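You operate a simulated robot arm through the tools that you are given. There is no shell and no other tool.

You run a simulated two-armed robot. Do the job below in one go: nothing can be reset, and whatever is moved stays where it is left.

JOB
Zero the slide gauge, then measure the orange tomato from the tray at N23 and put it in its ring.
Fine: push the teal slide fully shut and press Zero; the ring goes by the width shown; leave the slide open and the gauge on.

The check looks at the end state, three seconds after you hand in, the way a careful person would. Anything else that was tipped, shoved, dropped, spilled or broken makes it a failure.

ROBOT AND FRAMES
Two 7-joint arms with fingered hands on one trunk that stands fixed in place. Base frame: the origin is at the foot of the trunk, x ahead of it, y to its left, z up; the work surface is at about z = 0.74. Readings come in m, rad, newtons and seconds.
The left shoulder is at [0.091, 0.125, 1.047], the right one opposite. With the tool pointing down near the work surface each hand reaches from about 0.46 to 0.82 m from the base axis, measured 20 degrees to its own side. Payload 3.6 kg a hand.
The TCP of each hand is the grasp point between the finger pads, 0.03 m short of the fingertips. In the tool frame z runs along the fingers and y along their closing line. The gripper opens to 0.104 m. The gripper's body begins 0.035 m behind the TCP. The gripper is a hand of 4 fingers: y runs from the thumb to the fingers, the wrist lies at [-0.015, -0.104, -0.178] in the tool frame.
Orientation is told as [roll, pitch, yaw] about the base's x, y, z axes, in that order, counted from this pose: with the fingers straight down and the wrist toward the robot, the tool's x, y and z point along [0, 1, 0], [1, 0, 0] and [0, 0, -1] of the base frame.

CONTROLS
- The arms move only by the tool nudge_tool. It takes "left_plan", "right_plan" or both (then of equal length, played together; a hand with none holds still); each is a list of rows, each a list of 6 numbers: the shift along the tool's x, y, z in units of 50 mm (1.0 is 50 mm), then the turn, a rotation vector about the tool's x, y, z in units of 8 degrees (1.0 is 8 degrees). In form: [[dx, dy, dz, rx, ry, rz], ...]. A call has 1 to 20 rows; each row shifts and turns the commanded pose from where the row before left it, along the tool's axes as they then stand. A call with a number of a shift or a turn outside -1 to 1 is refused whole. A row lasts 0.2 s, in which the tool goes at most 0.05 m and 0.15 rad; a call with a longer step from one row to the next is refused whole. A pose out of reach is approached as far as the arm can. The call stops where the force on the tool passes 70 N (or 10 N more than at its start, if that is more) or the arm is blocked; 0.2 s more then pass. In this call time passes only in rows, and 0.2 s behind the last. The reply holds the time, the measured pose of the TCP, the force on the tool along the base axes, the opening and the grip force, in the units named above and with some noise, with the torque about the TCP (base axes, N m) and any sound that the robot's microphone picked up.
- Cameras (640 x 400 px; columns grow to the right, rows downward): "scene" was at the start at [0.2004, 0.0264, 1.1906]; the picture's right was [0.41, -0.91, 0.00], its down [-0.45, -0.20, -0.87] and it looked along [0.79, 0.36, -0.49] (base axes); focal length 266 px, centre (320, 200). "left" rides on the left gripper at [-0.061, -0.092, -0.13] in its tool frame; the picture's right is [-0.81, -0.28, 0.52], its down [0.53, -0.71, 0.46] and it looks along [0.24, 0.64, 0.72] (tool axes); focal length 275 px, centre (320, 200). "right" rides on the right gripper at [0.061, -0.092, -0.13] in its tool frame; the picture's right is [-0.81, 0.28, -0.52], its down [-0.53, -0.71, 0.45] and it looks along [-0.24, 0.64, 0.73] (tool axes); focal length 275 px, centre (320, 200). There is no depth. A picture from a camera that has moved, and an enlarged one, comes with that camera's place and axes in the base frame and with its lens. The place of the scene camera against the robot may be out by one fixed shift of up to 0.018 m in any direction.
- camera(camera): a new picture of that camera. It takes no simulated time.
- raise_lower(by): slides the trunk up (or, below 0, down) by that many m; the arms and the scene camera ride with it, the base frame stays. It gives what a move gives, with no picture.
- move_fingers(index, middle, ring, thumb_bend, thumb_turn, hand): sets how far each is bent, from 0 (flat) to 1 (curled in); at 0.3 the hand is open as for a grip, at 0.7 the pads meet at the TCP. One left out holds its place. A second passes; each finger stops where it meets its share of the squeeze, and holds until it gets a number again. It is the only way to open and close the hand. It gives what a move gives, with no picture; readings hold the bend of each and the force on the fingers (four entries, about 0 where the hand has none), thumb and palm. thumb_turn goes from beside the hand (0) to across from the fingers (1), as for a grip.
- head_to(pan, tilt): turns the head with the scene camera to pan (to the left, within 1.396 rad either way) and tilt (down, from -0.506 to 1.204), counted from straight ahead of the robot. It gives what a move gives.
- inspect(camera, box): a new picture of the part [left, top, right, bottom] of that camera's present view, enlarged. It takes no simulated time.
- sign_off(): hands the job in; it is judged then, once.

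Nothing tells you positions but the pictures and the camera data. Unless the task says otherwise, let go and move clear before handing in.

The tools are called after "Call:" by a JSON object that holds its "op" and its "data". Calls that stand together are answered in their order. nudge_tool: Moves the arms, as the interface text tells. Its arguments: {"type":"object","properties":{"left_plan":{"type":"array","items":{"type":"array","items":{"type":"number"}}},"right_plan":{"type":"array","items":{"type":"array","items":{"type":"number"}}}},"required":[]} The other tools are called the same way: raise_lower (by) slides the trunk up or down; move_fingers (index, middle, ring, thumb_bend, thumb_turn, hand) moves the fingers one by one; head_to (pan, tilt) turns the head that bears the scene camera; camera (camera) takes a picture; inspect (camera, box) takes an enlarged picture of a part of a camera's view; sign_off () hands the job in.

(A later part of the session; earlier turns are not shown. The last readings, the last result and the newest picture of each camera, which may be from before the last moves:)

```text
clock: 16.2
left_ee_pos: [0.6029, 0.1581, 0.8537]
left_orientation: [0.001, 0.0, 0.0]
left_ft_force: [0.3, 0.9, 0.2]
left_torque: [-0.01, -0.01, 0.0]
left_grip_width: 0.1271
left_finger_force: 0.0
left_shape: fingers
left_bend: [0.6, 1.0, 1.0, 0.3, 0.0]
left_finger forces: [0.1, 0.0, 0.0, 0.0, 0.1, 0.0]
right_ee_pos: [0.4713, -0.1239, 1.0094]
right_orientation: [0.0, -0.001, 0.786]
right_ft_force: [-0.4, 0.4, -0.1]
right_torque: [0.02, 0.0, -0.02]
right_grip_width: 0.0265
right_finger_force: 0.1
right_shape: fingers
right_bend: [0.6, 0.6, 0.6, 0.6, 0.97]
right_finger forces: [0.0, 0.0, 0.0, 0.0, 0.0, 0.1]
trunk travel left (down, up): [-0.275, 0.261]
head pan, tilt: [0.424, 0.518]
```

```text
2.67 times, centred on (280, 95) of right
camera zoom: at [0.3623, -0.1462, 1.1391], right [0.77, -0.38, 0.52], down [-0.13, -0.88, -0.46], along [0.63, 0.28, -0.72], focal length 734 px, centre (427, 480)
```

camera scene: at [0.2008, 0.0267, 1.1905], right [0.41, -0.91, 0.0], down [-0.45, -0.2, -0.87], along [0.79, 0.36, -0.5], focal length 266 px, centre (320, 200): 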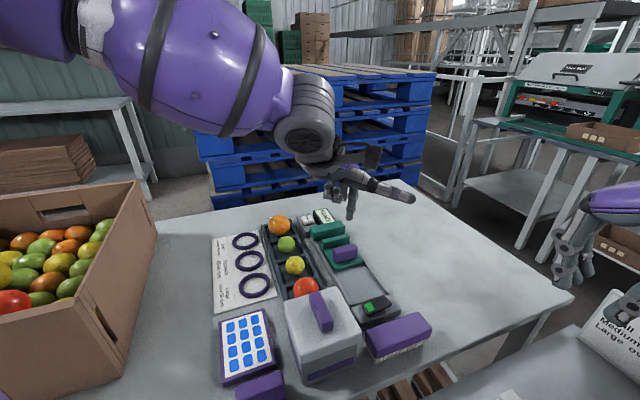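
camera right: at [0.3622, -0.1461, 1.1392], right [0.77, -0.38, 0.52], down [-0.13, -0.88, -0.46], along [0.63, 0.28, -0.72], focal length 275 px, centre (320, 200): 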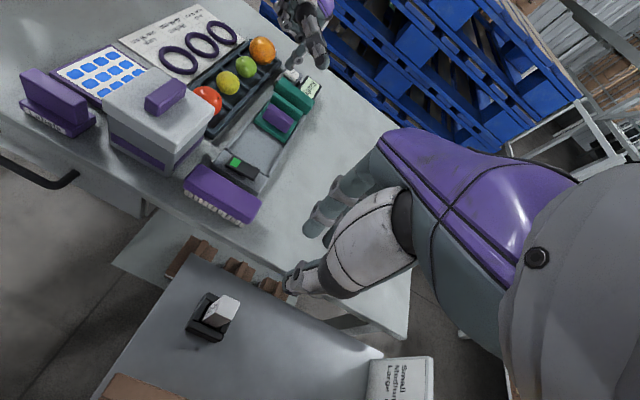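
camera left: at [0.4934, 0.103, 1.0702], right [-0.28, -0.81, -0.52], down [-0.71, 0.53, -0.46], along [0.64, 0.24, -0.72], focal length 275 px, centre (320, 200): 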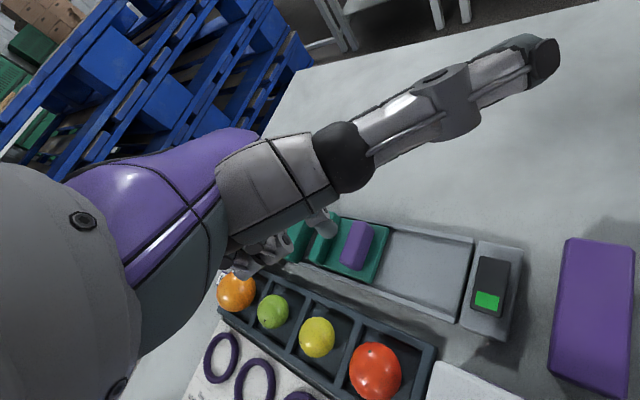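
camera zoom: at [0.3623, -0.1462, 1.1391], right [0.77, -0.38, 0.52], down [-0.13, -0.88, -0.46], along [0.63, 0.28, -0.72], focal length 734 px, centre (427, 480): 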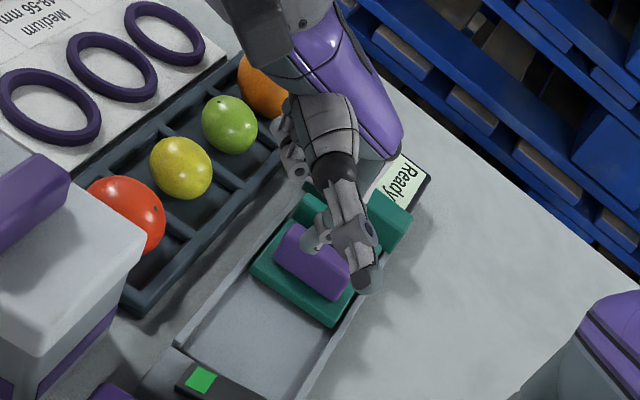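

The fingertip is close behind the handle's rear edge, so I'll back off 10 mm for safety. Then I'll lower to handle height and look.

Call:
{"op": "nudge_tool", "data": {"left_plan": [[-0.14, -0.14, 0, 0, 0, 0], [0, 0, 0.4, 0, 0, 0], [0, 0, 0.35, 0, 0, 0]]}}

Call:
{"op": "inspect", "data": {"camera": "left", "box": [220, 180, 480, 340]}}

Call:
{"op": "inspect", "data": {"camera": "scene", "box": [280, 180, 400, 310]}}

Call:
{"op": "inspect", "data": {"camera": "right", "box": [240, 60, 340, 140]}}

```text
clock: 17.0
left_ee_pos: [0.5972, 0.1521, 0.8147]
left_orientation: [0.001, -0.001, 0.0]
left_ft_force: [0.8, -0.8, 0.8]
left_torque: [0.03, -0.03, 0.03]
left_grip_width: 0.127
left_finger_force: 0.0
left_shape: fingers
left_bend: [0.6, 1.0, 1.0, 0.3, 0.0]
left_finger forces: [0.0, 0.0, 0.0, 0.0, 0.0, 0.0]
right_ee_pos: [0.4708, -0.1235, 1.0089]
right_orientation: [0.001, -0.001, 0.785]
right_ft_force: [-0.4, 0.7, 1.0]
right_torque: [0.02, 0.01, 0.0]
right_grip_width: 0.0268
right_finger_force: 0.1
right_shape: fingers
right_bend: [0.6, 0.6, 0.6, 0.6, 0.97]
right_finger forces: [0.1, 0.0, 0.0, 0.1, 0.0, 0.0]
trunk travel left (down, up): [-0.275, 0.261]
head pan, tilt: [0.424, 0.518]
```

```text
2.46 times, centred on (350, 260) of left
camera zoom: at [0.5044, 0.0897, 0.9433], right [-0.27, -0.81, -0.52], down [-0.71, 0.53, -0.46], along [0.64, 0.24, -0.72], focal length 678 px, centre (246, 52)
```

zoom: 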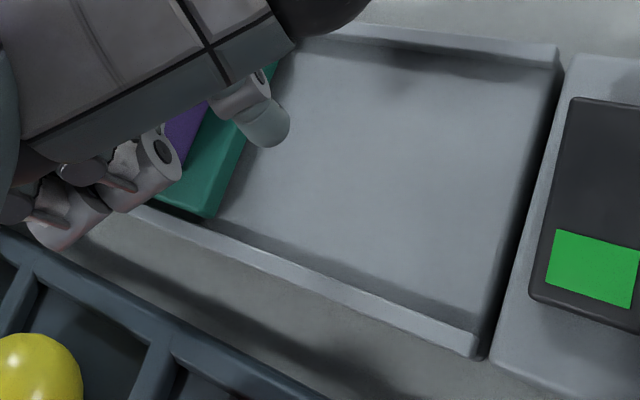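

```text
3.08 times, centred on (340, 245) of scene
camera zoom: at [0.2005, 0.0265, 1.1905], right [0.41, -0.91, 0.0], down [-0.45, -0.2, -0.87], along [0.79, 0.36, -0.5], focal length 819 px, centre (258, 62)
```

zoom: 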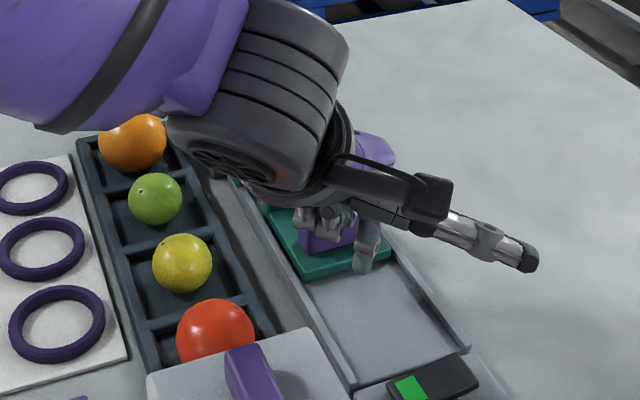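

```text
5.00 times, centred on (290, 100) of right
camera zoom: at [0.362, -0.1463, 1.1392], right [0.77, -0.38, 0.52], down [-0.13, -0.88, -0.46], along [0.63, 0.28, -0.72], focal length 1376 px, centre (470, 700)
```

zoom: 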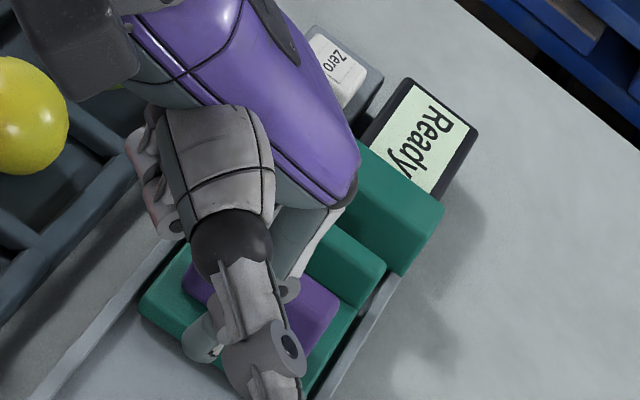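

The tip is behind the handle at z ≈ 0.784 with no contact. I'll push along the gauge axis in 5–10 mm steps, watching the force.

Call:
{"op": "nudge_tool", "data": {"left_plan": [[0.14, 0.14, 0, 0, 0, 0], [0.14, 0.14, 0, 0, 0, 0], [0.14, 0.14, 0, 0, 0, 0]]}}

Call:
{"op": "inspect", "data": {"camera": "right", "box": [240, 60, 340, 140]}}

Call:
{"op": "inspect", "data": {"camera": "scene", "box": [280, 180, 400, 310]}}

```text
clock: 17.8
left_ee_pos: [0.6184, 0.1737, 0.8159]
left_orientation: [0.002, 0.0, 0.001]
left_ft_force: [0.5, 0.3, -0.3]
left_torque: [-0.04, -0.01, 0.03]
left_grip_width: 0.1271
left_finger_force: 0.0
left_shape: fingers
left_bend: [0.6, 1.0, 1.0, 0.3, 0.0]
left_finger forces: [0.1, 0.0, 0.1, 0.0, 0.1, 0.0]
right_ee_pos: [0.4705, -0.1238, 1.009]
right_orientation: [-0.002, 0.0, 0.786]
right_ft_force: [-0.6, -1.2, 0.4]
right_torque: [0.02, -0.01, 0.01]
right_grip_width: 0.0265
right_finger_force: 0.0
right_shape: fingers
right_bend: [0.6, 0.6, 0.6, 0.6, 0.97]
right_finger forces: [0.1, 0.0, 0.0, 0.0, 0.0, 0.0]
trunk travel left (down, up): [-0.275, 0.261]
head pan, tilt: [0.424, 0.518]
```

```text
5.00 times, centred on (290, 100) of right
camera zoom: at [0.3618, -0.1463, 1.1393], right [0.77, -0.38, 0.52], down [-0.13, -0.88, -0.46], along [0.63, 0.28, -0.72], focal length 1376 px, centre (470, 700)
```

zoom: 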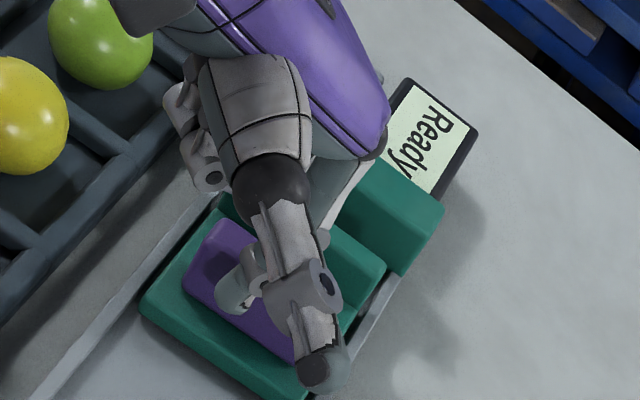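

```text
3.08 times, centred on (340, 245) of scene
camera zoom: at [0.2004, 0.0265, 1.1906], right [0.41, -0.91, 0.0], down [-0.45, -0.2, -0.87], along [0.79, 0.36, -0.5], focal length 819 px, centre (258, 62)
```

zoom: 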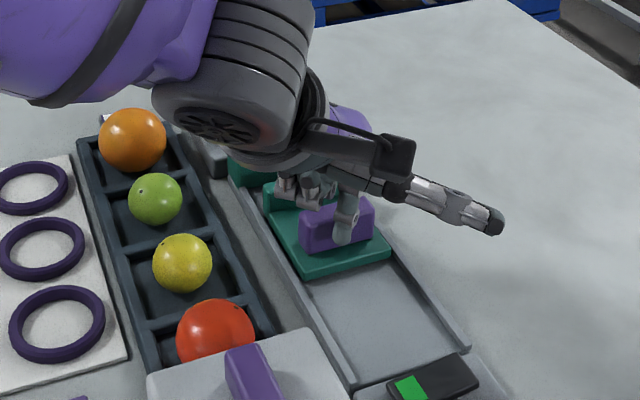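

There is no contact yet, but the tip is right at the handle's rear face. I'll continue in small steps.

Call:
{"op": "nudge_tool", "data": {"left_plan": [[0.14, 0.14, 0, 0, 0, 0]]}}

Call:
{"op": "inspect", "data": {"camera": "right", "box": [240, 60, 340, 140]}}

Call:
{"op": "inspect", "data": {"camera": "scene", "box": [310, 220, 370, 280]}}

```text
clock: 18.2
left_ee_pos: [0.6268, 0.1813, 0.815]
left_orientation: [-0.001, 0.001, -0.001]
left_ft_force: [-0.6, -0.5, 0.1]
left_torque: [-0.04, -0.02, -0.02]
left_grip_width: 0.1268
left_finger_force: 0.0
left_shape: fingers
left_bend: [0.61, 1.0, 1.0, 0.3, 0.0]
left_finger forces: [0.7, 0.1, 0.0, 0.0, 0.0, 0.0]
right_ee_pos: [0.4699, -0.1241, 1.0079]
right_orientation: [0.0, 0.0, 0.785]
right_ft_force: [0.5, -0.6, -0.4]
right_torque: [0.02, 0.02, 0.01]
right_grip_width: 0.0263
right_finger_force: 0.0
right_shape: fingers
right_bend: [0.6, 0.6, 0.6, 0.6, 0.97]
right_finger forces: [0.0, 0.0, 0.0, 0.0, 0.0, 0.1]
trunk travel left (down, up): [-0.275, 0.261]
head pan, tilt: [0.424, 0.518]
```

```text
5.00 times, centred on (290, 100) of right
camera zoom: at [0.3618, -0.1464, 1.1393], right [0.77, -0.38, 0.52], down [-0.13, -0.88, -0.46], along [0.63, 0.28, -0.72], focal length 1376 px, centre (470, 700)
```

zoom: 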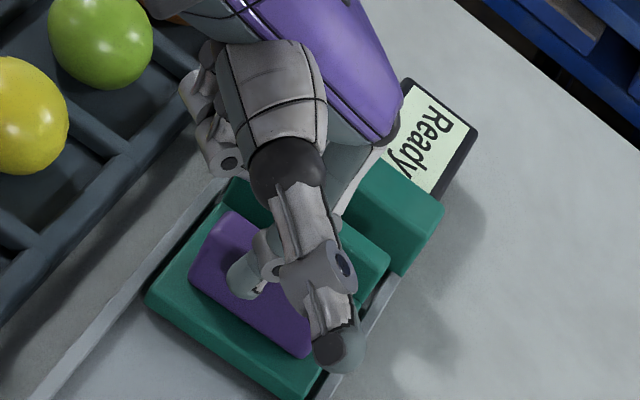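

```text
6.67 times, centred on (340, 250) of scene
camera zoom: at [0.2004, 0.0264, 1.1906], right [0.41, -0.91, 0.0], down [-0.45, -0.2, -0.87], along [0.79, 0.36, -0.49], focal length 1775 px, centre (187, -133)
```

zoom: 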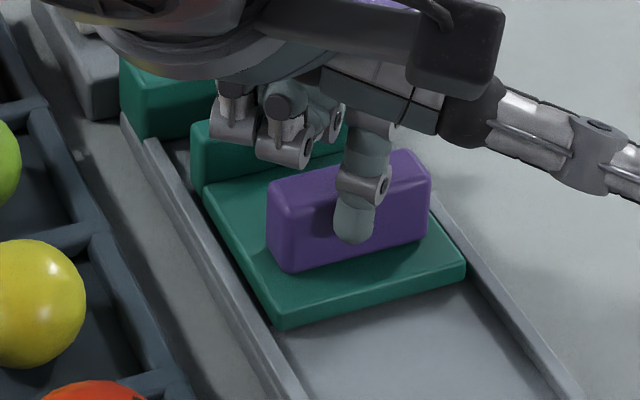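

The fingertip is now in contact with the handle at 0.7 N and the slide has begun to move. I'll keep pushing toward the fixed jaw.

Call:
{"op": "nudge_tool", "data": {"left_plan": [[0.1, 0.1, 0, 0, 0, 0], [0.1, 0.1, 0, 0, 0, 0]]}}

Call:
{"op": "inspect", "data": {"camera": "scene", "box": [310, 220, 370, 280]}}

Call:
{"op": "inspect", "data": {"camera": "right", "box": [260, 60, 340, 120]}}

```text
clock: 18.8
left_ee_pos: [0.635, 0.1908, 0.8151]
left_orientation: [0.001, 0.0, 0.001]
left_ft_force: [-0.7, 0.0, 0.6]
left_torque: [-0.07, 0.03, -0.02]
left_grip_width: 0.1261
left_finger_force: 0.1
left_shape: fingers
left_bend: [0.61, 1.0, 1.0, 0.3, 0.0]
left_finger forces: [0.9, 0.1, 0.0, 0.0, 0.0, 0.1]
right_ee_pos: [0.4701, -0.1245, 1.0093]
right_orientation: [0.0, 0.0, 0.787]
right_ft_force: [0.1, -0.3, 0.1]
right_torque: [-0.01, -0.01, 0.02]
right_grip_width: 0.0264
right_finger_force: 0.0
right_shape: fingers
right_bend: [0.6, 0.6, 0.6, 0.6, 0.97]
right_finger forces: [0.0, 0.0, 0.0, 0.0, 0.0, 0.0]
trunk travel left (down, up): [-0.275, 0.261]
head pan, tilt: [0.424, 0.518]
```

```text
6.67 times, centred on (340, 250) of scene
camera zoom: at [0.2003, 0.0264, 1.1906], right [0.41, -0.91, 0.0], down [-0.45, -0.2, -0.87], along [0.79, 0.36, -0.49], focal length 1775 px, centre (187, -133)
```

zoom: 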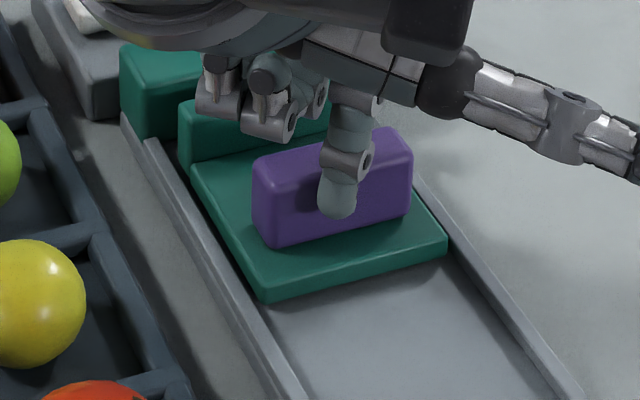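

```text
6.67 times, centred on (300, 90) of right
camera zoom: at [0.3617, -0.1464, 1.1393], right [0.77, -0.38, 0.52], down [-0.13, -0.88, -0.46], along [0.63, 0.28, -0.72], focal length 1835 px, centre (453, 933)
```

zoom: 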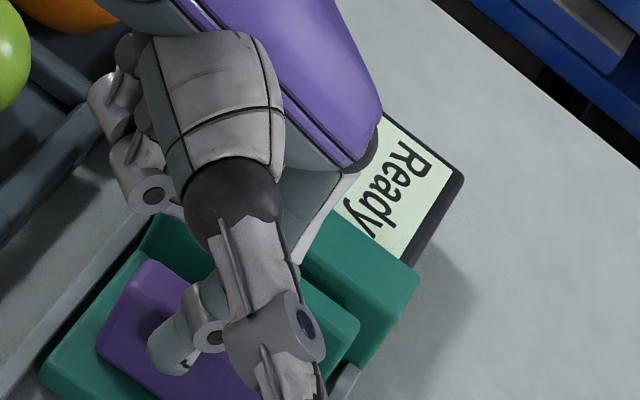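

The slide follows the finger smoothly. I'll go on in 7 mm steps.

Call:
{"op": "nudge_tool", "data": {"left_plan": [[0.1, 0.1, 0, 0, 0, 0]]}}

Call:
{"op": "nudge_tool", "data": {"left_plan": [[0.08, 0.08, 0, 0, 0, 0]]}}

Call:
{"op": "inspect", "data": {"camera": "scene", "box": [310, 210, 370, 270]}}

Call:
{"op": "inspect", "data": {"camera": "right", "box": [260, 60, 340, 120]}}

```text
clock: 19.2
left_ee_pos: [0.6424, 0.1955, 0.8153]
left_orientation: [0.0, 0.0, -0.001]
left_ft_force: [-0.6, 0.2, 0.6]
left_torque: [0.0, 0.03, 0.0]
left_grip_width: 0.127
left_finger_force: 0.3
left_shape: fingers
left_bend: [0.61, 1.0, 1.0, 0.3, 0.0]
left_finger forces: [0.6, 0.1, 0.0, 0.0, 0.0, 0.1]
right_ee_pos: [0.4709, -0.1234, 1.0083]
right_orientation: [-0.001, 0.002, 0.785]
right_ft_force: [0.2, 0.0, 0.6]
right_torque: [0.01, -0.02, -0.01]
right_grip_width: 0.0264
right_finger_force: 0.0
right_shape: fingers
right_bend: [0.6, 0.6, 0.6, 0.6, 0.97]
right_finger forces: [0.0, 0.0, 0.1, 0.1, 0.0, 0.0]
trunk travel left (down, up): [-0.275, 0.261]
head pan, tilt: [0.424, 0.518]
```

```text
clock: 19.6
left_ee_pos: [0.6466, 0.1994, 0.8162]
left_orientation: [0.0, 0.001, 0.001]
left_ft_force: [-2.0, -3.4, 0.6]
left_torque: [-0.06, 0.05, -0.05]
left_grip_width: 0.1263
left_finger_force: 1.5
left_shape: fingers
left_bend: [0.62, 1.0, 1.0, 0.3, 0.0]
left_finger forces: [2.3, 0.1, 0.0, 0.0, 0.0, 0.0]
right_ee_pos: [0.4702, -0.1253, 1.0083]
right_orientation: [0.0, 0.001, 0.785]
right_ft_force: [0.2, -0.1, -0.2]
right_torque: [0.06, 0.01, 0.01]
right_grip_width: 0.0264
right_finger_force: 0.0
right_shape: fingers
right_bend: [0.6, 0.6, 0.6, 0.6, 0.97]
right_finger forces: [0.0, 0.1, 0.0, 0.0, 0.0, 0.1]
trunk travel left (down, up): [-0.275, 0.261]
head pan, tilt: [0.424, 0.518]
```

```text
6.67 times, centred on (340, 240) of scene
camera zoom: at [0.2003, 0.0264, 1.1906], right [0.41, -0.91, 0.0], down [-0.45, -0.2, -0.87], along [0.79, 0.36, -0.49], focal length 1775 px, centre (187, -67)
```

zoom: 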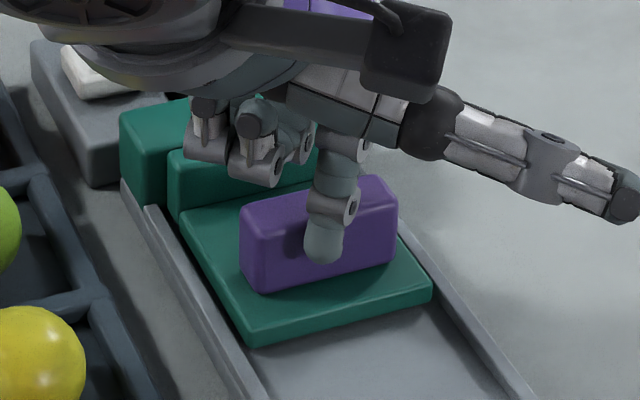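

```text
6.67 times, centred on (300, 90) of right
camera zoom: at [0.3618, -0.1464, 1.1393], right [0.77, -0.38, 0.52], down [-0.13, -0.88, -0.46], along [0.63, 0.28, -0.72], focal length 1835 px, centre (453, 933)
```

zoom: 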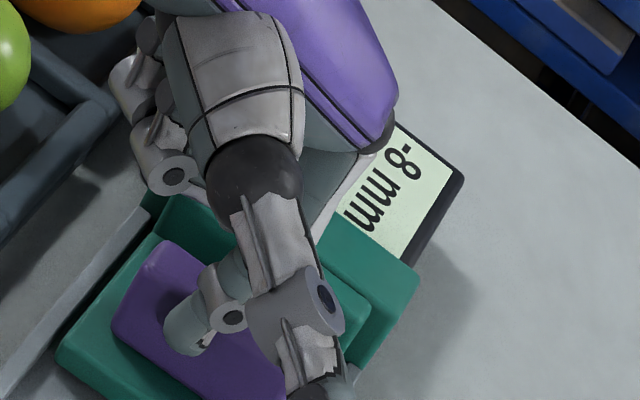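

The display now reads "-8 mm", so the jaws have met and the zero offset is visible. I'll push slightly harder to be sure it's fully shut, then recheck.

Call:
{"op": "nudge_tool", "data": {"left_plan": [[0.05, 0.05, 0, 0, 0, 0]]}}

Call:
{"op": "inspect", "data": {"camera": "right", "box": [260, 60, 340, 120]}}

Call:
{"op": "inspect", "data": {"camera": "scene", "box": [310, 210, 370, 270]}}

```text
clock: 20.0
left_ee_pos: [0.6467, 0.1987, 0.8161]
left_orientation: [-0.001, 0.001, -0.004]
left_ft_force: [-3.8, -6.2, -0.9]
left_torque: [-0.16, 0.12, -0.18]
left_grip_width: 0.1247
left_finger_force: 3.6
left_shape: fingers
left_bend: [0.63, 1.0, 1.0, 0.3, 0.0]
left_finger forces: [7.4, 0.0, 0.0, 0.0, 0.0, 0.1]
right_ee_pos: [0.4706, -0.1243, 1.0076]
right_orientation: [0.001, -0.002, 0.786]
right_ft_force: [-0.4, 0.1, 0.9]
right_torque: [-0.04, 0.0, -0.01]
right_grip_width: 0.0265
right_finger_force: 0.0
right_shape: fingers
right_bend: [0.6, 0.6, 0.6, 0.6, 0.97]
right_finger forces: [0.0, 0.1, 0.0, 0.0, 0.1, 0.0]
trunk travel left (down, up): [-0.275, 0.261]
head pan, tilt: [0.424, 0.518]
```

```text
6.67 times, centred on (300, 90) of right
camera zoom: at [0.3615, -0.147, 1.1393], right [0.77, -0.38, 0.52], down [-0.13, -0.88, -0.46], along [0.63, 0.28, -0.72], focal length 1835 px, centre (453, 933)
```

zoom: 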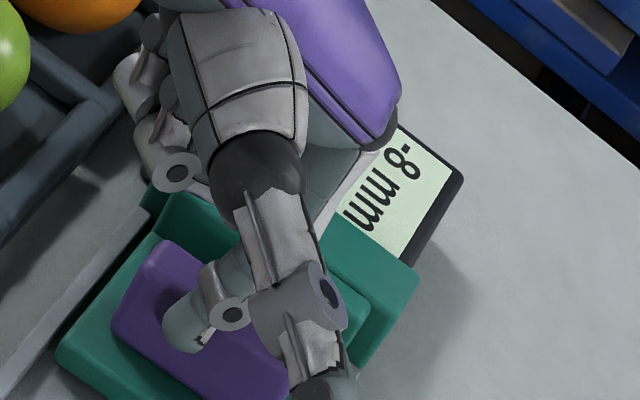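

```text
6.67 times, centred on (340, 240) of scene
camera zoom: at [0.2, 0.0257, 1.1907], right [0.41, -0.91, 0.0], down [-0.45, -0.2, -0.87], along [0.79, 0.36, -0.49], focal length 1775 px, centre (187, -67)
```

zoom: 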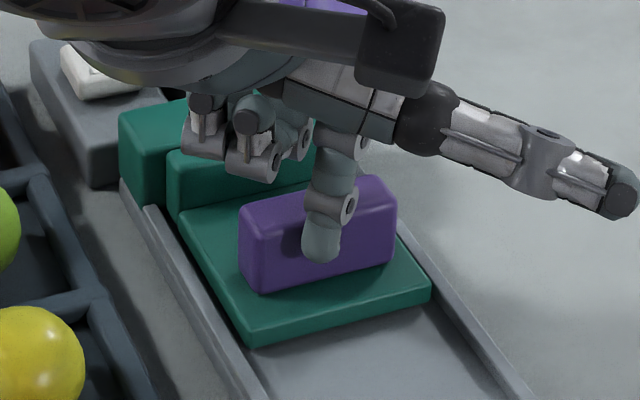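

The slide is fully shut and steady at −8 mm. I'll back the finger off, rise, and move over the Zero button near (0.75, 0.322).

Call:
{"op": "nudge_tool", "data": {"left_plan": [[-0.2, -0.2, 0, 0, 0, 0], [0, 0, -0.9, 0, 0, 0], [0, 0, -0.9, 0, 0, 0], [0.58, 0.41, 0, 0, 0, 0], [0.58, 0.41, 0, 0, 0, 0], [0.58, 0.41, 0, 0, 0, 0], [0.58, 0.41, 0, 0, 0, 0], [0.58, 0.41, 0, 0, 0, 0]]}}

Call:
{"op": "inspect", "data": {"camera": "right", "box": [230, 20, 350, 110]}}

Call:
{"op": "inspect", "data": {"camera": "scene", "box": [260, 130, 380, 260]}}

Call:
{"op": "inspect", "data": {"camera": "left", "box": [200, 180, 420, 340]}}

```text
clock: 21.8
left_ee_pos: [0.7376, 0.3354, 0.9065]
left_orientation: [0.0, -0.001, 0.0]
left_ft_force: [1.2, -1.2, -0.3]
left_torque: [-0.01, 0.01, 0.02]
left_grip_width: 0.1274
left_finger_force: 0.0
left_shape: fingers
left_bend: [0.6, 1.0, 1.0, 0.3, 0.0]
left_finger forces: [0.0, 0.0, 0.0, 0.0, 0.0, 0.0]
right_ee_pos: [0.4716, -0.1245, 1.0086]
right_orientation: [0.0, 0.001, 0.785]
right_ft_force: [0.6, -0.2, 0.7]
right_torque: [-0.01, 0.01, 0.01]
right_grip_width: 0.0263
right_finger_force: 0.1
right_shape: fingers
right_bend: [0.6, 0.6, 0.6, 0.6, 0.97]
right_finger forces: [0.0, 0.0, 0.0, 0.0, 0.1, 0.0]
trunk travel left (down, up): [-0.275, 0.261]
head pan, tilt: [0.424, 0.518]
```

```text
4.44 times, centred on (290, 65) of right
camera zoom: at [0.3623, -0.1462, 1.1391], right [0.77, -0.38, 0.52], down [-0.13, -0.88, -0.46], along [0.63, 0.28, -0.72], focal length 1224 px, centre (453, 800)
```

zoom: 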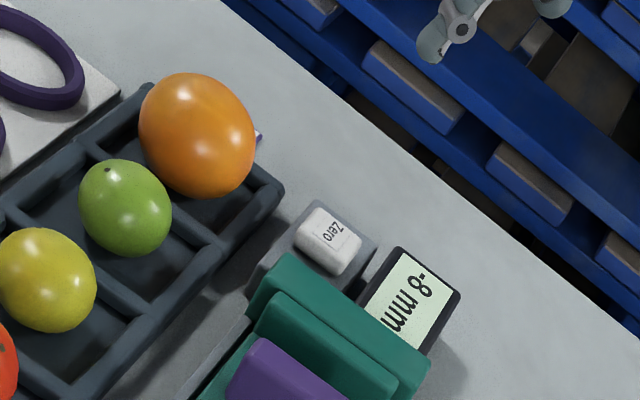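

```text
3.08 times, centred on (320, 195) of scene
camera zoom: at [0.2008, 0.0266, 1.1905], right [0.41, -0.91, 0.0], down [-0.45, -0.2, -0.87], along [0.79, 0.36, -0.5], focal length 819 px, centre (320, 215)
```

zoom: 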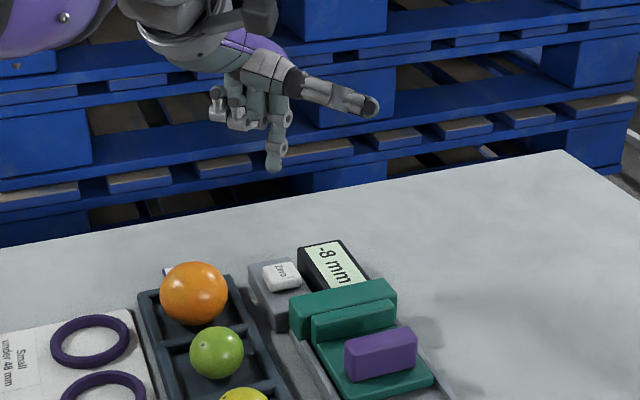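

```text
2.50 times, centred on (310, 260) of left
camera zoom: at [0.6452, 0.2744, 1.0361], right [-0.28, -0.81, -0.52], down [-0.71, 0.53, -0.46], along [0.64, 0.24, -0.72], focal length 688 px, centre (345, 50)
```

zoom: 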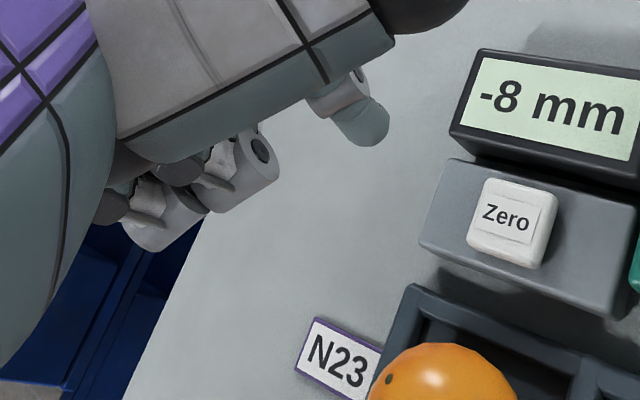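

The slide stays shut at −8 mm with no hand on it. The Zero button top is at about (0.7525, 0.322, 0.772) and the fingertip is nearly over it. I'll adjust and lower to about 13 mm above it.

Call:
{"op": "nudge_tool", "data": {"left_plan": [[-0.12, -0.02, 0, 0, 0, 0], [0, 0, 0.6, 0, 0, 0], [0, 0, 0.6, 0, 0, 0], [0, 0, 0.6, 0, 0, 0]]}}

Call:
{"op": "inspect", "data": {"camera": "right", "box": [230, 20, 350, 110]}}

Call:
{"op": "inspect", "data": {"camera": "scene", "box": [280, 180, 360, 260]}}

Call:
{"op": "inspect", "data": {"camera": "left", "box": [200, 180, 420, 340]}}

```text
clock: 22.8
left_ee_pos: [0.7391, 0.3301, 0.8156]
left_orientation: [0.0, 0.0, 0.0]
left_ft_force: [0.2, -0.9, 0.6]
left_torque: [-0.02, -0.01, 0.0]
left_grip_width: 0.1271
left_finger_force: 0.1
left_shape: fingers
left_bend: [0.6, 1.0, 1.0, 0.3, 0.0]
left_finger forces: [0.0, 0.0, 0.0, 0.1, 0.0, 0.0]
right_ee_pos: [0.4713, -0.1242, 1.0079]
right_orientation: [0.001, 0.002, 0.785]
right_ft_force: [-0.1, 0.4, 0.1]
right_torque: [0.01, -0.01, -0.02]
right_grip_width: 0.0267
right_finger_force: 0.1
right_shape: fingers
right_bend: [0.6, 0.6, 0.6, 0.6, 0.97]
right_finger forces: [0.0, 0.0, 0.0, 0.0, 0.0, 0.0]
trunk travel left (down, up): [-0.275, 0.261]
head pan, tilt: [0.424, 0.518]
```

```text
4.44 times, centred on (290, 65) of right
camera zoom: at [0.3622, -0.1462, 1.1392], right [0.77, -0.38, 0.52], down [-0.13, -0.88, -0.46], along [0.63, 0.28, -0.72], focal length 1224 px, centre (453, 800)
```

zoom: 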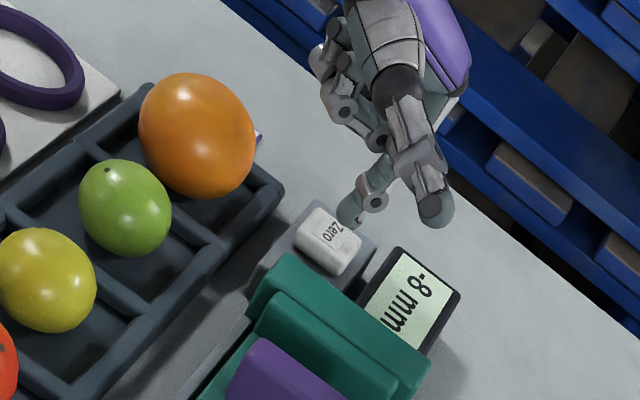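

```text
5.00 times, centred on (320, 220) of scene
camera zoom: at [0.2007, 0.0266, 1.1905], right [0.41, -0.91, 0.0], down [-0.45, -0.2, -0.87], along [0.79, 0.36, -0.5], focal length 1331 px, centre (320, 100)
```

zoom: 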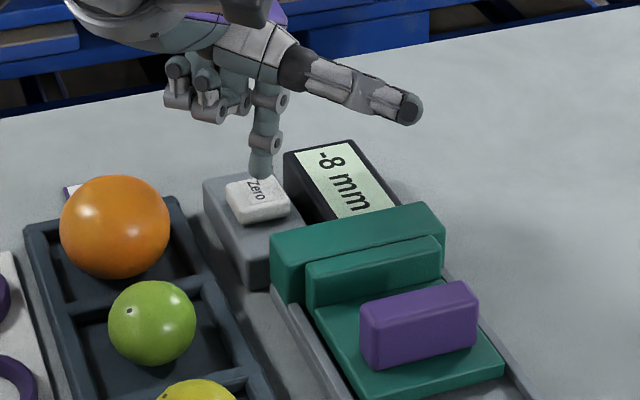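

```text
2.50 times, centred on (310, 260) of left
camera zoom: at [0.6472, 0.268, 0.9447], right [-0.27, -0.81, -0.52], down [-0.71, 0.53, -0.46], along [0.64, 0.24, -0.72], focal length 688 px, centre (345, 50)
```

zoom: 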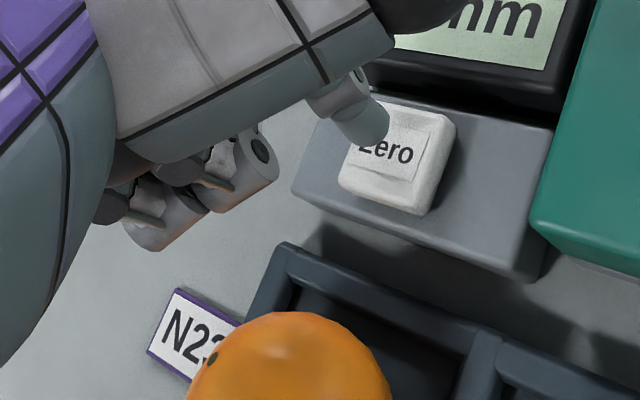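

The tip is within a few millimetres of the button centre. I'll correct slightly and press in small steps.

Call:
{"op": "nudge_tool", "data": {"left_plan": [[-0.06, -0.08, 0, 0, 0, 0], [0, 0, 0.16, 0, 0, 0]]}}

Call:
{"op": "nudge_tool", "data": {"left_plan": [[0, 0, 0.08, 0, 0, 0]]}}

Call:
{"op": "inspect", "data": {"camera": "right", "box": [270, 40, 350, 100]}}

Call:
{"op": "inspect", "data": {"camera": "scene", "box": [290, 190, 350, 240]}}

```text
clock: 23.4
left_ee_pos: [0.7352, 0.3279, 0.8077]
left_orientation: [0.001, 0.0, 0.001]
left_ft_force: [0.6, 0.1, 0.2]
left_torque: [0.0, -0.01, -0.01]
left_grip_width: 0.127
left_finger_force: 0.1
left_shape: fingers
left_bend: [0.6, 1.0, 1.0, 0.3, 0.0]
left_finger forces: [0.2, 0.1, 0.0, 0.0, 0.1, 0.0]
right_ee_pos: [0.4718, -0.1243, 1.0091]
right_orientation: [-0.003, 0.001, 0.786]
right_ft_force: [1.1, 0.2, -0.1]
right_torque: [-0.04, 0.0, 0.01]
right_grip_width: 0.0265
right_finger_force: 0.0
right_shape: fingers
right_bend: [0.6, 0.6, 0.6, 0.6, 0.97]
right_finger forces: [0.1, 0.0, 0.1, 0.1, 0.0, 0.0]
trunk travel left (down, up): [-0.275, 0.261]
head pan, tilt: [0.424, 0.518]
```

```text
clock: 23.8
left_ee_pos: [0.7351, 0.3281, 0.8049]
left_orientation: [0.0, -0.001, 0.0]
left_ft_force: [-0.3, -0.3, 2.7]
left_torque: [0.02, -0.04, 0.02]
left_grip_width: 0.1271
left_finger_force: 1.1
left_shape: fingers
left_bend: [0.6, 1.0, 1.0, 0.3, 0.0]
left_finger forces: [2.1, 0.0, 0.1, 0.0, 0.1, 0.0]
right_ee_pos: [0.4701, -0.1251, 1.0098]
right_orientation: [-0.002, 0.001, 0.786]
right_ft_force: [-0.4, 0.7, 0.6]
right_torque: [-0.01, -0.02, 0.04]
right_grip_width: 0.0267
right_finger_force: 0.1
right_shape: fingers
right_bend: [0.6, 0.6, 0.6, 0.6, 0.97]
right_finger forces: [0.0, 0.0, 0.0, 0.0, 0.0, 0.1]
trunk travel left (down, up): [-0.275, 0.261]
head pan, tilt: [0.424, 0.518]
heard: click
```

```text
6.67 times, centred on (310, 70) of right
camera zoom: at [0.3616, -0.1464, 1.1394], right [0.77, -0.38, 0.52], down [-0.13, -0.88, -0.46], along [0.63, 0.28, -0.72], focal length 1835 px, centre (387, 1067)
```

zoom: 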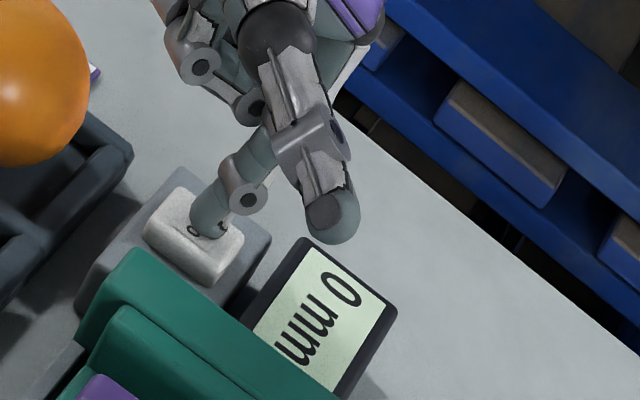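

```text
8.00 times, centred on (320, 215) of scene
camera zoom: at [0.2001, 0.0264, 1.1906], right [0.41, -0.91, 0.0], down [-0.45, -0.2, -0.87], along [0.79, 0.36, -0.49], focal length 2130 px, centre (320, 80)
```

zoom: 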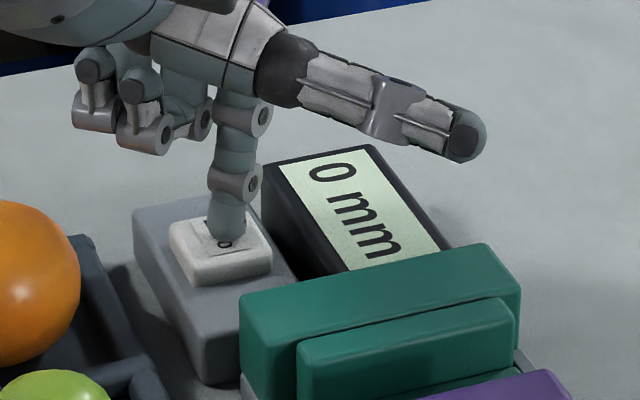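

Click heard and the display reads 0 mm. I'll lift off and move the index over the gap between the slide's jaw plate and its handle, to pull the slide open.

Call:
{"op": "nudge_tool", "data": {"left_plan": [[0, 0, -0.5, 0, 0, 0], [0, 0, -0.9, 0, 0, 0], [0, 0, -0.6, 0, 0, 0], [-0.69, -0.4, 0, 0, 0, 0], [-0.69, -0.4, 0, 0, 0, 0], [-0.69, -0.4, 0, 0, 0, 0]]}}

Call:
{"op": "inspect", "data": {"camera": "right", "box": [230, 20, 350, 110]}}

Call:
{"op": "inspect", "data": {"camera": "scene", "box": [280, 170, 380, 270]}}

Call:
{"op": "inspect", "data": {"camera": "left", "box": [200, 180, 420, 340]}}

```text
clock: 25.2
left_ee_pos: [0.6754, 0.2244, 0.9049]
left_orientation: [0.001, 0.001, 0.0]
left_ft_force: [0.6, 0.6, -0.8]
left_torque: [-0.01, -0.03, 0.02]
left_grip_width: 0.1273
left_finger_force: 0.1
left_shape: fingers
left_bend: [0.6, 1.0, 1.0, 0.3, 0.0]
left_finger forces: [0.0, 0.0, 0.0, 0.0, 0.0, 0.1]
right_ee_pos: [0.4703, -0.1249, 1.0079]
right_orientation: [-0.002, -0.003, 0.786]
right_ft_force: [0.3, -0.4, 0.2]
right_torque: [0.02, -0.01, -0.03]
right_grip_width: 0.0267
right_finger_force: 0.1
right_shape: fingers
right_bend: [0.6, 0.6, 0.6, 0.6, 0.97]
right_finger forces: [0.0, 0.0, 0.0, 0.1, 0.0, 0.1]
trunk travel left (down, up): [-0.275, 0.261]
head pan, tilt: [0.424, 0.518]
```

```text
4.44 times, centred on (290, 65) of right
camera zoom: at [0.3616, -0.1467, 1.1394], right [0.77, -0.38, 0.52], down [-0.13, -0.88, -0.46], along [0.63, 0.28, -0.72], focal length 1224 px, centre (453, 800)
```

zoom: 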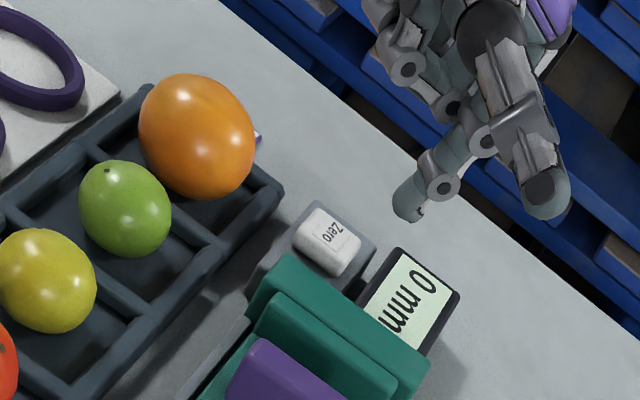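

```text
4.00 times, centred on (330, 220) of scene
camera zoom: at [0.2001, 0.0261, 1.1907], right [0.41, -0.91, 0.0], down [-0.45, -0.2, -0.87], along [0.79, 0.36, -0.49], focal length 1065 px, centre (280, 120)
```

zoom: 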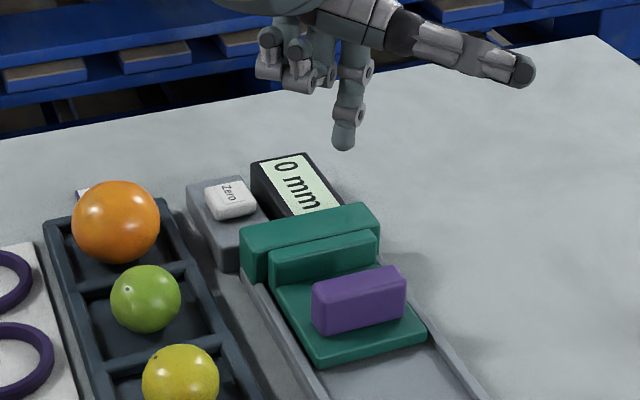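

```text
2.50 times, centred on (310, 260) of left
camera zoom: at [0.5816, 0.1628, 1.034], right [-0.27, -0.81, -0.52], down [-0.71, 0.53, -0.46], along [0.64, 0.24, -0.72], focal length 688 px, centre (345, 50)
```

zoom: 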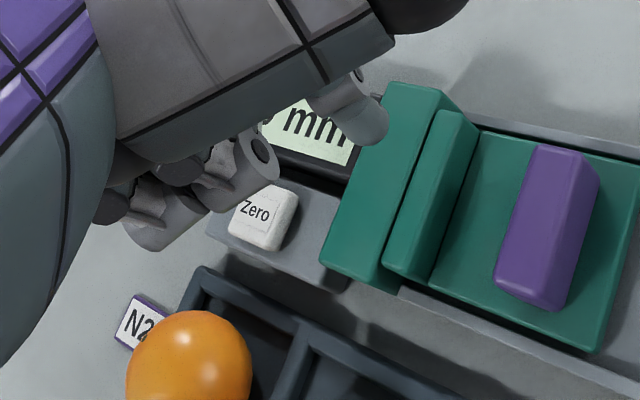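

The fingertip is centred over the 40 mm slot between the jaw plate and the handle. I'll lower into it.

Call:
{"op": "nudge_tool", "data": {"left_plan": [[0, 0, 0.6, 0, 0, 0], [0, 0, 0.6, 0, 0, 0]]}}

Call:
{"op": "nudge_tool", "data": {"left_plan": [[0, 0, 0.3, 0, 0, 0], [0, 0, 0.26, 0, 0, 0]]}}

Call:
{"op": "inspect", "data": {"camera": "right", "box": [250, 40, 350, 120]}}

Call:
{"op": "inspect", "data": {"camera": "scene", "box": [300, 200, 380, 270]}}

```text
clock: 25.8
left_ee_pos: [0.6742, 0.2241, 0.8418]
left_orientation: [0.0, -0.001, -0.001]
left_ft_force: [0.1, 0.7, 0.0]
left_torque: [0.01, 0.01, 0.0]
left_grip_width: 0.1274
left_finger_force: 0.1
left_shape: fingers
left_bend: [0.6, 1.0, 1.0, 0.3, 0.0]
left_finger forces: [0.1, 0.0, 0.0, 0.0, 0.0, 0.0]
right_ee_pos: [0.471, -0.124, 1.0085]
right_orientation: [0.0, 0.001, 0.785]
right_ft_force: [0.1, -0.4, 0.5]
right_torque: [0.0, -0.03, -0.01]
right_grip_width: 0.0266
right_finger_force: 0.2
right_shape: fingers
right_bend: [0.6, 0.6, 0.6, 0.6, 0.97]
right_finger forces: [0.0, 0.0, 0.1, 0.0, 0.0, 0.0]
trunk travel left (down, up): [-0.275, 0.261]
head pan, tilt: [0.424, 0.518]
```

```text
clock: 26.4
left_ee_pos: [0.675, 0.2236, 0.8149]
left_orientation: [0.001, 0.0, 0.001]
left_ft_force: [-0.1, -0.4, 0.0]
left_torque: [-0.05, 0.0, 0.03]
left_grip_width: 0.1273
left_finger_force: 0.1
left_shape: fingers
left_bend: [0.6, 1.0, 1.0, 0.3, 0.0]
left_finger forces: [0.0, 0.0, 0.0, 0.1, 0.0, 0.0]
right_ee_pos: [0.4707, -0.1238, 1.0089]
right_orientation: [-0.001, 0.0, 0.785]
right_ft_force: [0.4, 0.6, -0.2]
right_torque: [0.0, -0.02, 0.01]
right_grip_width: 0.0263
right_finger_force: 0.1
right_shape: fingers
right_bend: [0.6, 0.6, 0.6, 0.6, 0.97]
right_finger forces: [0.1, 0.0, 0.0, 0.0, 0.0, 0.0]
trunk travel left (down, up): [-0.275, 0.261]
head pan, tilt: [0.424, 0.518]
```

```text
5.00 times, centred on (300, 80) of right
camera zoom: at [0.3619, -0.1463, 1.1393], right [0.77, -0.38, 0.52], down [-0.13, -0.88, -0.46], along [0.63, 0.28, -0.72], focal length 1376 px, centre (420, 800)
```

zoom: 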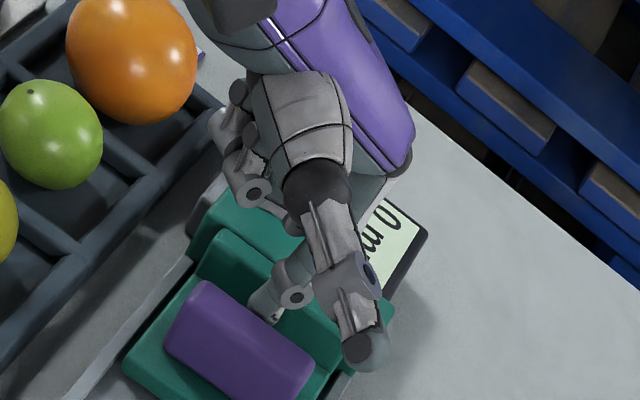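

```text
5.71 times, centred on (340, 235) of scene
camera zoom: at [0.2004, 0.0264, 1.1906], right [0.41, -0.91, 0.0], down [-0.45, -0.2, -0.87], along [0.79, 0.36, -0.5], focal length 1522 px, centre (206, 0)
```

zoom: 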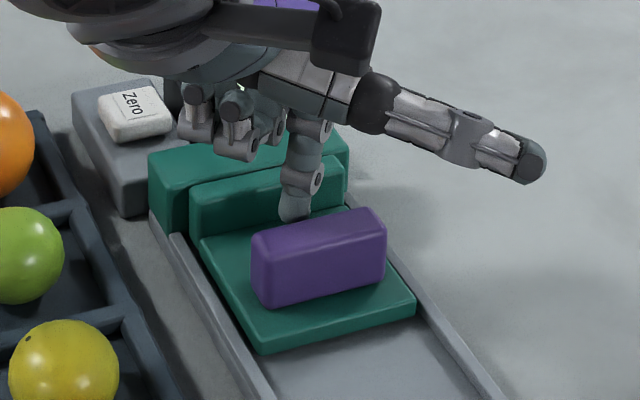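

The finger is in the slot. I'll pull the slide back along the axis.

Call:
{"op": "nudge_tool", "data": {"left_plan": [[-0.2, -0.2, 0, 0, 0, 0], [-0.22, -0.22, 0, 0, 0, 0], [-0.22, -0.22, 0, 0, 0, 0], [-0.22, -0.22, 0, 0, 0, 0], [-0.22, -0.22, 0, 0, 0, 0], [-0.22, -0.22, 0, 0, 0, 0], [-0.22, -0.22, 0, 0, 0, 0]]}}

Call:
{"op": "camera", "data": {"camera": "scene"}}

Call:
{"op": "inspect", "data": {"camera": "right", "box": [200, 20, 360, 170]}}

```text
clock: 28.0
left_ee_pos: [0.6007, 0.1482, 0.8157]
left_orientation: [0.003, -0.001, 0.001]
left_ft_force: [3.5, 6.1, 0.8]
left_torque: [0.14, -0.1, 0.17]
left_grip_width: 0.1293
left_finger_force: 3.4
left_shape: fingers
left_bend: [0.57, 1.0, 1.0, 0.3, 0.0]
left_finger forces: [6.6, 0.0, 0.0, 0.0, 0.1, 0.0]
right_ee_pos: [0.4712, -0.1243, 1.0094]
right_orientation: [-0.003, 0.0, 0.785]
right_ft_force: [-0.4, 0.3, 0.6]
right_torque: [-0.01, 0.01, -0.01]
right_grip_width: 0.0266
right_finger_force: 0.0
right_shape: fingers
right_bend: [0.6, 0.6, 0.6, 0.6, 0.97]
right_finger forces: [0.0, 0.1, 0.0, 0.0, 0.1, 0.1]
trunk travel left (down, up): [-0.275, 0.261]
head pan, tilt: [0.424, 0.518]
```

```text
taken
camera scene: at [0.2006, 0.0272, 1.1905], right [0.41, -0.91, 0.0], down [-0.45, -0.2, -0.87], along [0.79, 0.36, -0.5], focal length 266 px, centre (320, 200)
```

scene: 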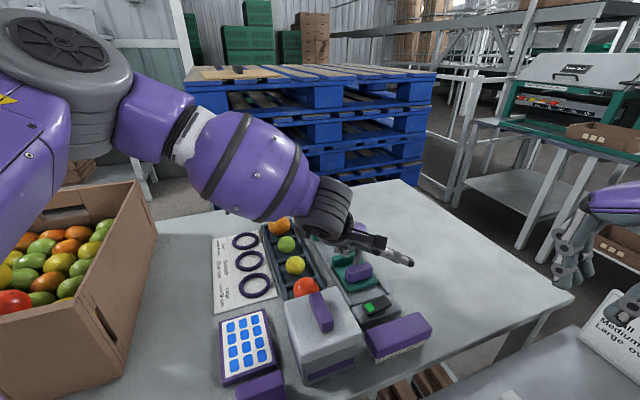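

```text
2.67 times, centred on (280, 95) of right
camera zoom: at [0.3621, -0.1456, 1.1393], right [0.77, -0.38, 0.52], down [-0.13, -0.88, -0.45], along [0.63, 0.28, -0.72], focal length 734 px, centre (427, 480)
```

zoom: 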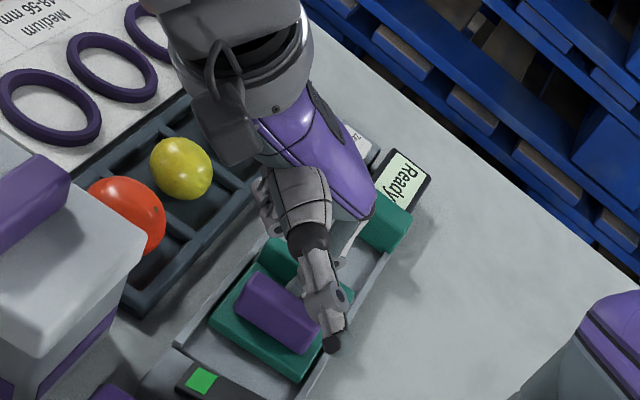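

The slide reached its open stop and the display shows Ready again. I'll back the finger off, rise, go above the orange tomato and reshape the left hand into an open grip.

Call:
{"op": "nudge_tool", "data": {"left_plan": [[0.2, 0.2, 0, 0, 0, 0], [0, 0, -0.9, 0, 0, 0], [0, 0, -0.9, 0, 0, 0], [0, 0, -0.9, 0, 0, 0], [0.8, 0.3, 0, 0, 0, 0], [0.8, 0.3, 0, 0, 0, 0], [0.8, 0.3, 0, 0, 0, 0], [0.8, 0.3, 0, 0, 0, 0], [0.8, 0.3, 0, 0, 0, 0.9], [0.1, 0, 0, 0, 0, 0.9], [0, 0, 0, 0, 0, 0.9], [0, 0, 0, 0, 0, 0.9], [0, 0, 0, 0, 0, 0.9], [0, 0, 0, 0, 0, 0.9]]}}

Call:
{"op": "move_fingers", "data": {"hand": "left", "thumb_bend": 0.3, "thumb_turn": 1.0, "index": 0.36, "middle": 0.36, "ring": 0.36}}

Call:
{"op": "camera", "data": {"camera": "left"}}

Call:
{"op": "camera", "data": {"camera": "scene"}}

Call:
{"op": "camera", "data": {"camera": "right"}}

```text
clock: 31.0
left_ee_pos: [0.6848, 0.3624, 0.9495]
left_orientation: [0.0, 0.0, -0.756]
left_ft_force: [-0.8, 0.1, -0.2]
left_torque: [-0.03, 0.02, 0.01]
left_grip_width: 0.1272
left_finger_force: 0.1
left_shape: fingers
left_bend: [0.6, 1.0, 1.0, 0.3, 0.0]
left_finger forces: [0.0, 0.0, 0.1, 0.1, 0.0, 0.0]
right_ee_pos: [0.471, -0.1254, 1.0093]
right_orientation: [0.002, -0.001, 0.785]
right_ft_force: [0.0, -0.4, -0.4]
right_torque: [0.01, -0.02, -0.01]
right_grip_width: 0.0265
right_finger_force: 0.0
right_shape: fingers
right_bend: [0.6, 0.6, 0.6, 0.6, 0.97]
right_finger forces: [0.0, 0.0, 0.0, 0.1, 0.0, 0.0]
trunk travel left (down, up): [-0.275, 0.261]
head pan, tilt: [0.424, 0.518]
```

```text
clock: 32.0
left_ee_pos: [0.6841, 0.3625, 0.9492]
left_orientation: [0.001, -0.001, -0.756]
left_ft_force: [-0.9, -1.0, -0.1]
left_torque: [-0.02, -0.02, 0.0]
left_grip_width: 0.0955
left_finger_force: 0.0
left_shape: fingers
left_bend: [0.36, 0.36, 0.36, 0.3, 0.97]
left_finger forces: [0.0, 0.0, 0.0, 0.1, 0.0, 0.0]
right_ee_pos: [0.4701, -0.1232, 1.0093]
right_orientation: [-0.003, -0.001, 0.786]
right_ft_force: [0.5, -0.5, 0.5]
right_torque: [-0.02, 0.03, 0.0]
right_grip_width: 0.0267
right_finger_force: 0.1
right_shape: fingers
right_bend: [0.6, 0.6, 0.6, 0.6, 0.97]
right_finger forces: [0.0, 0.0, 0.1, 0.1, 0.0, 0.0]
trunk travel left (down, up): [-0.275, 0.261]
head pan, tilt: [0.424, 0.518]
```

```text
taken
camera left: at [0.5748, 0.3801, 1.0783], right [-0.76, -0.4, -0.52], down [-0.15, 0.88, -0.46], along [0.64, -0.26, -0.72], focal length 275 px, centre (320, 200)
```

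left: 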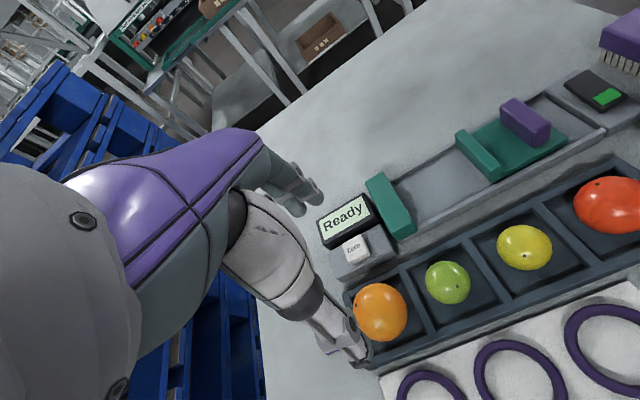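

```text
taken
camera scene: at [0.2003, 0.0264, 1.1906], right [0.41, -0.91, 0.0], down [-0.45, -0.2, -0.87], along [0.79, 0.36, -0.49], focal length 266 px, centre (320, 200)
```

scene: 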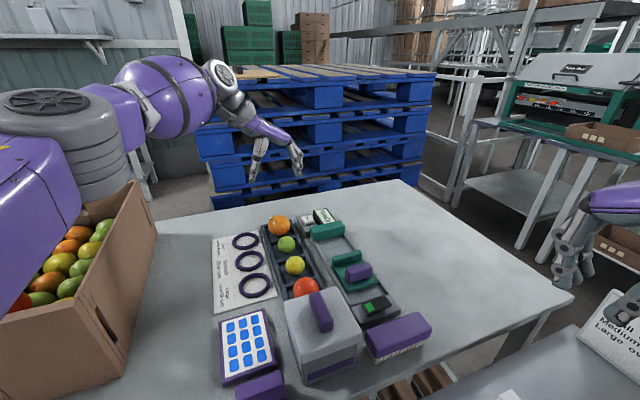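

```text
taken
camera right: at [0.3618, -0.1463, 1.1393], right [0.77, -0.38, 0.52], down [-0.13, -0.88, -0.46], along [0.63, 0.28, -0.72], focal length 275 px, centre (320, 200)
```

right: 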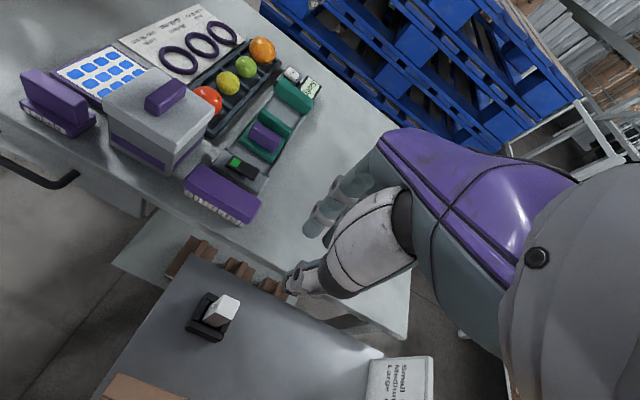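

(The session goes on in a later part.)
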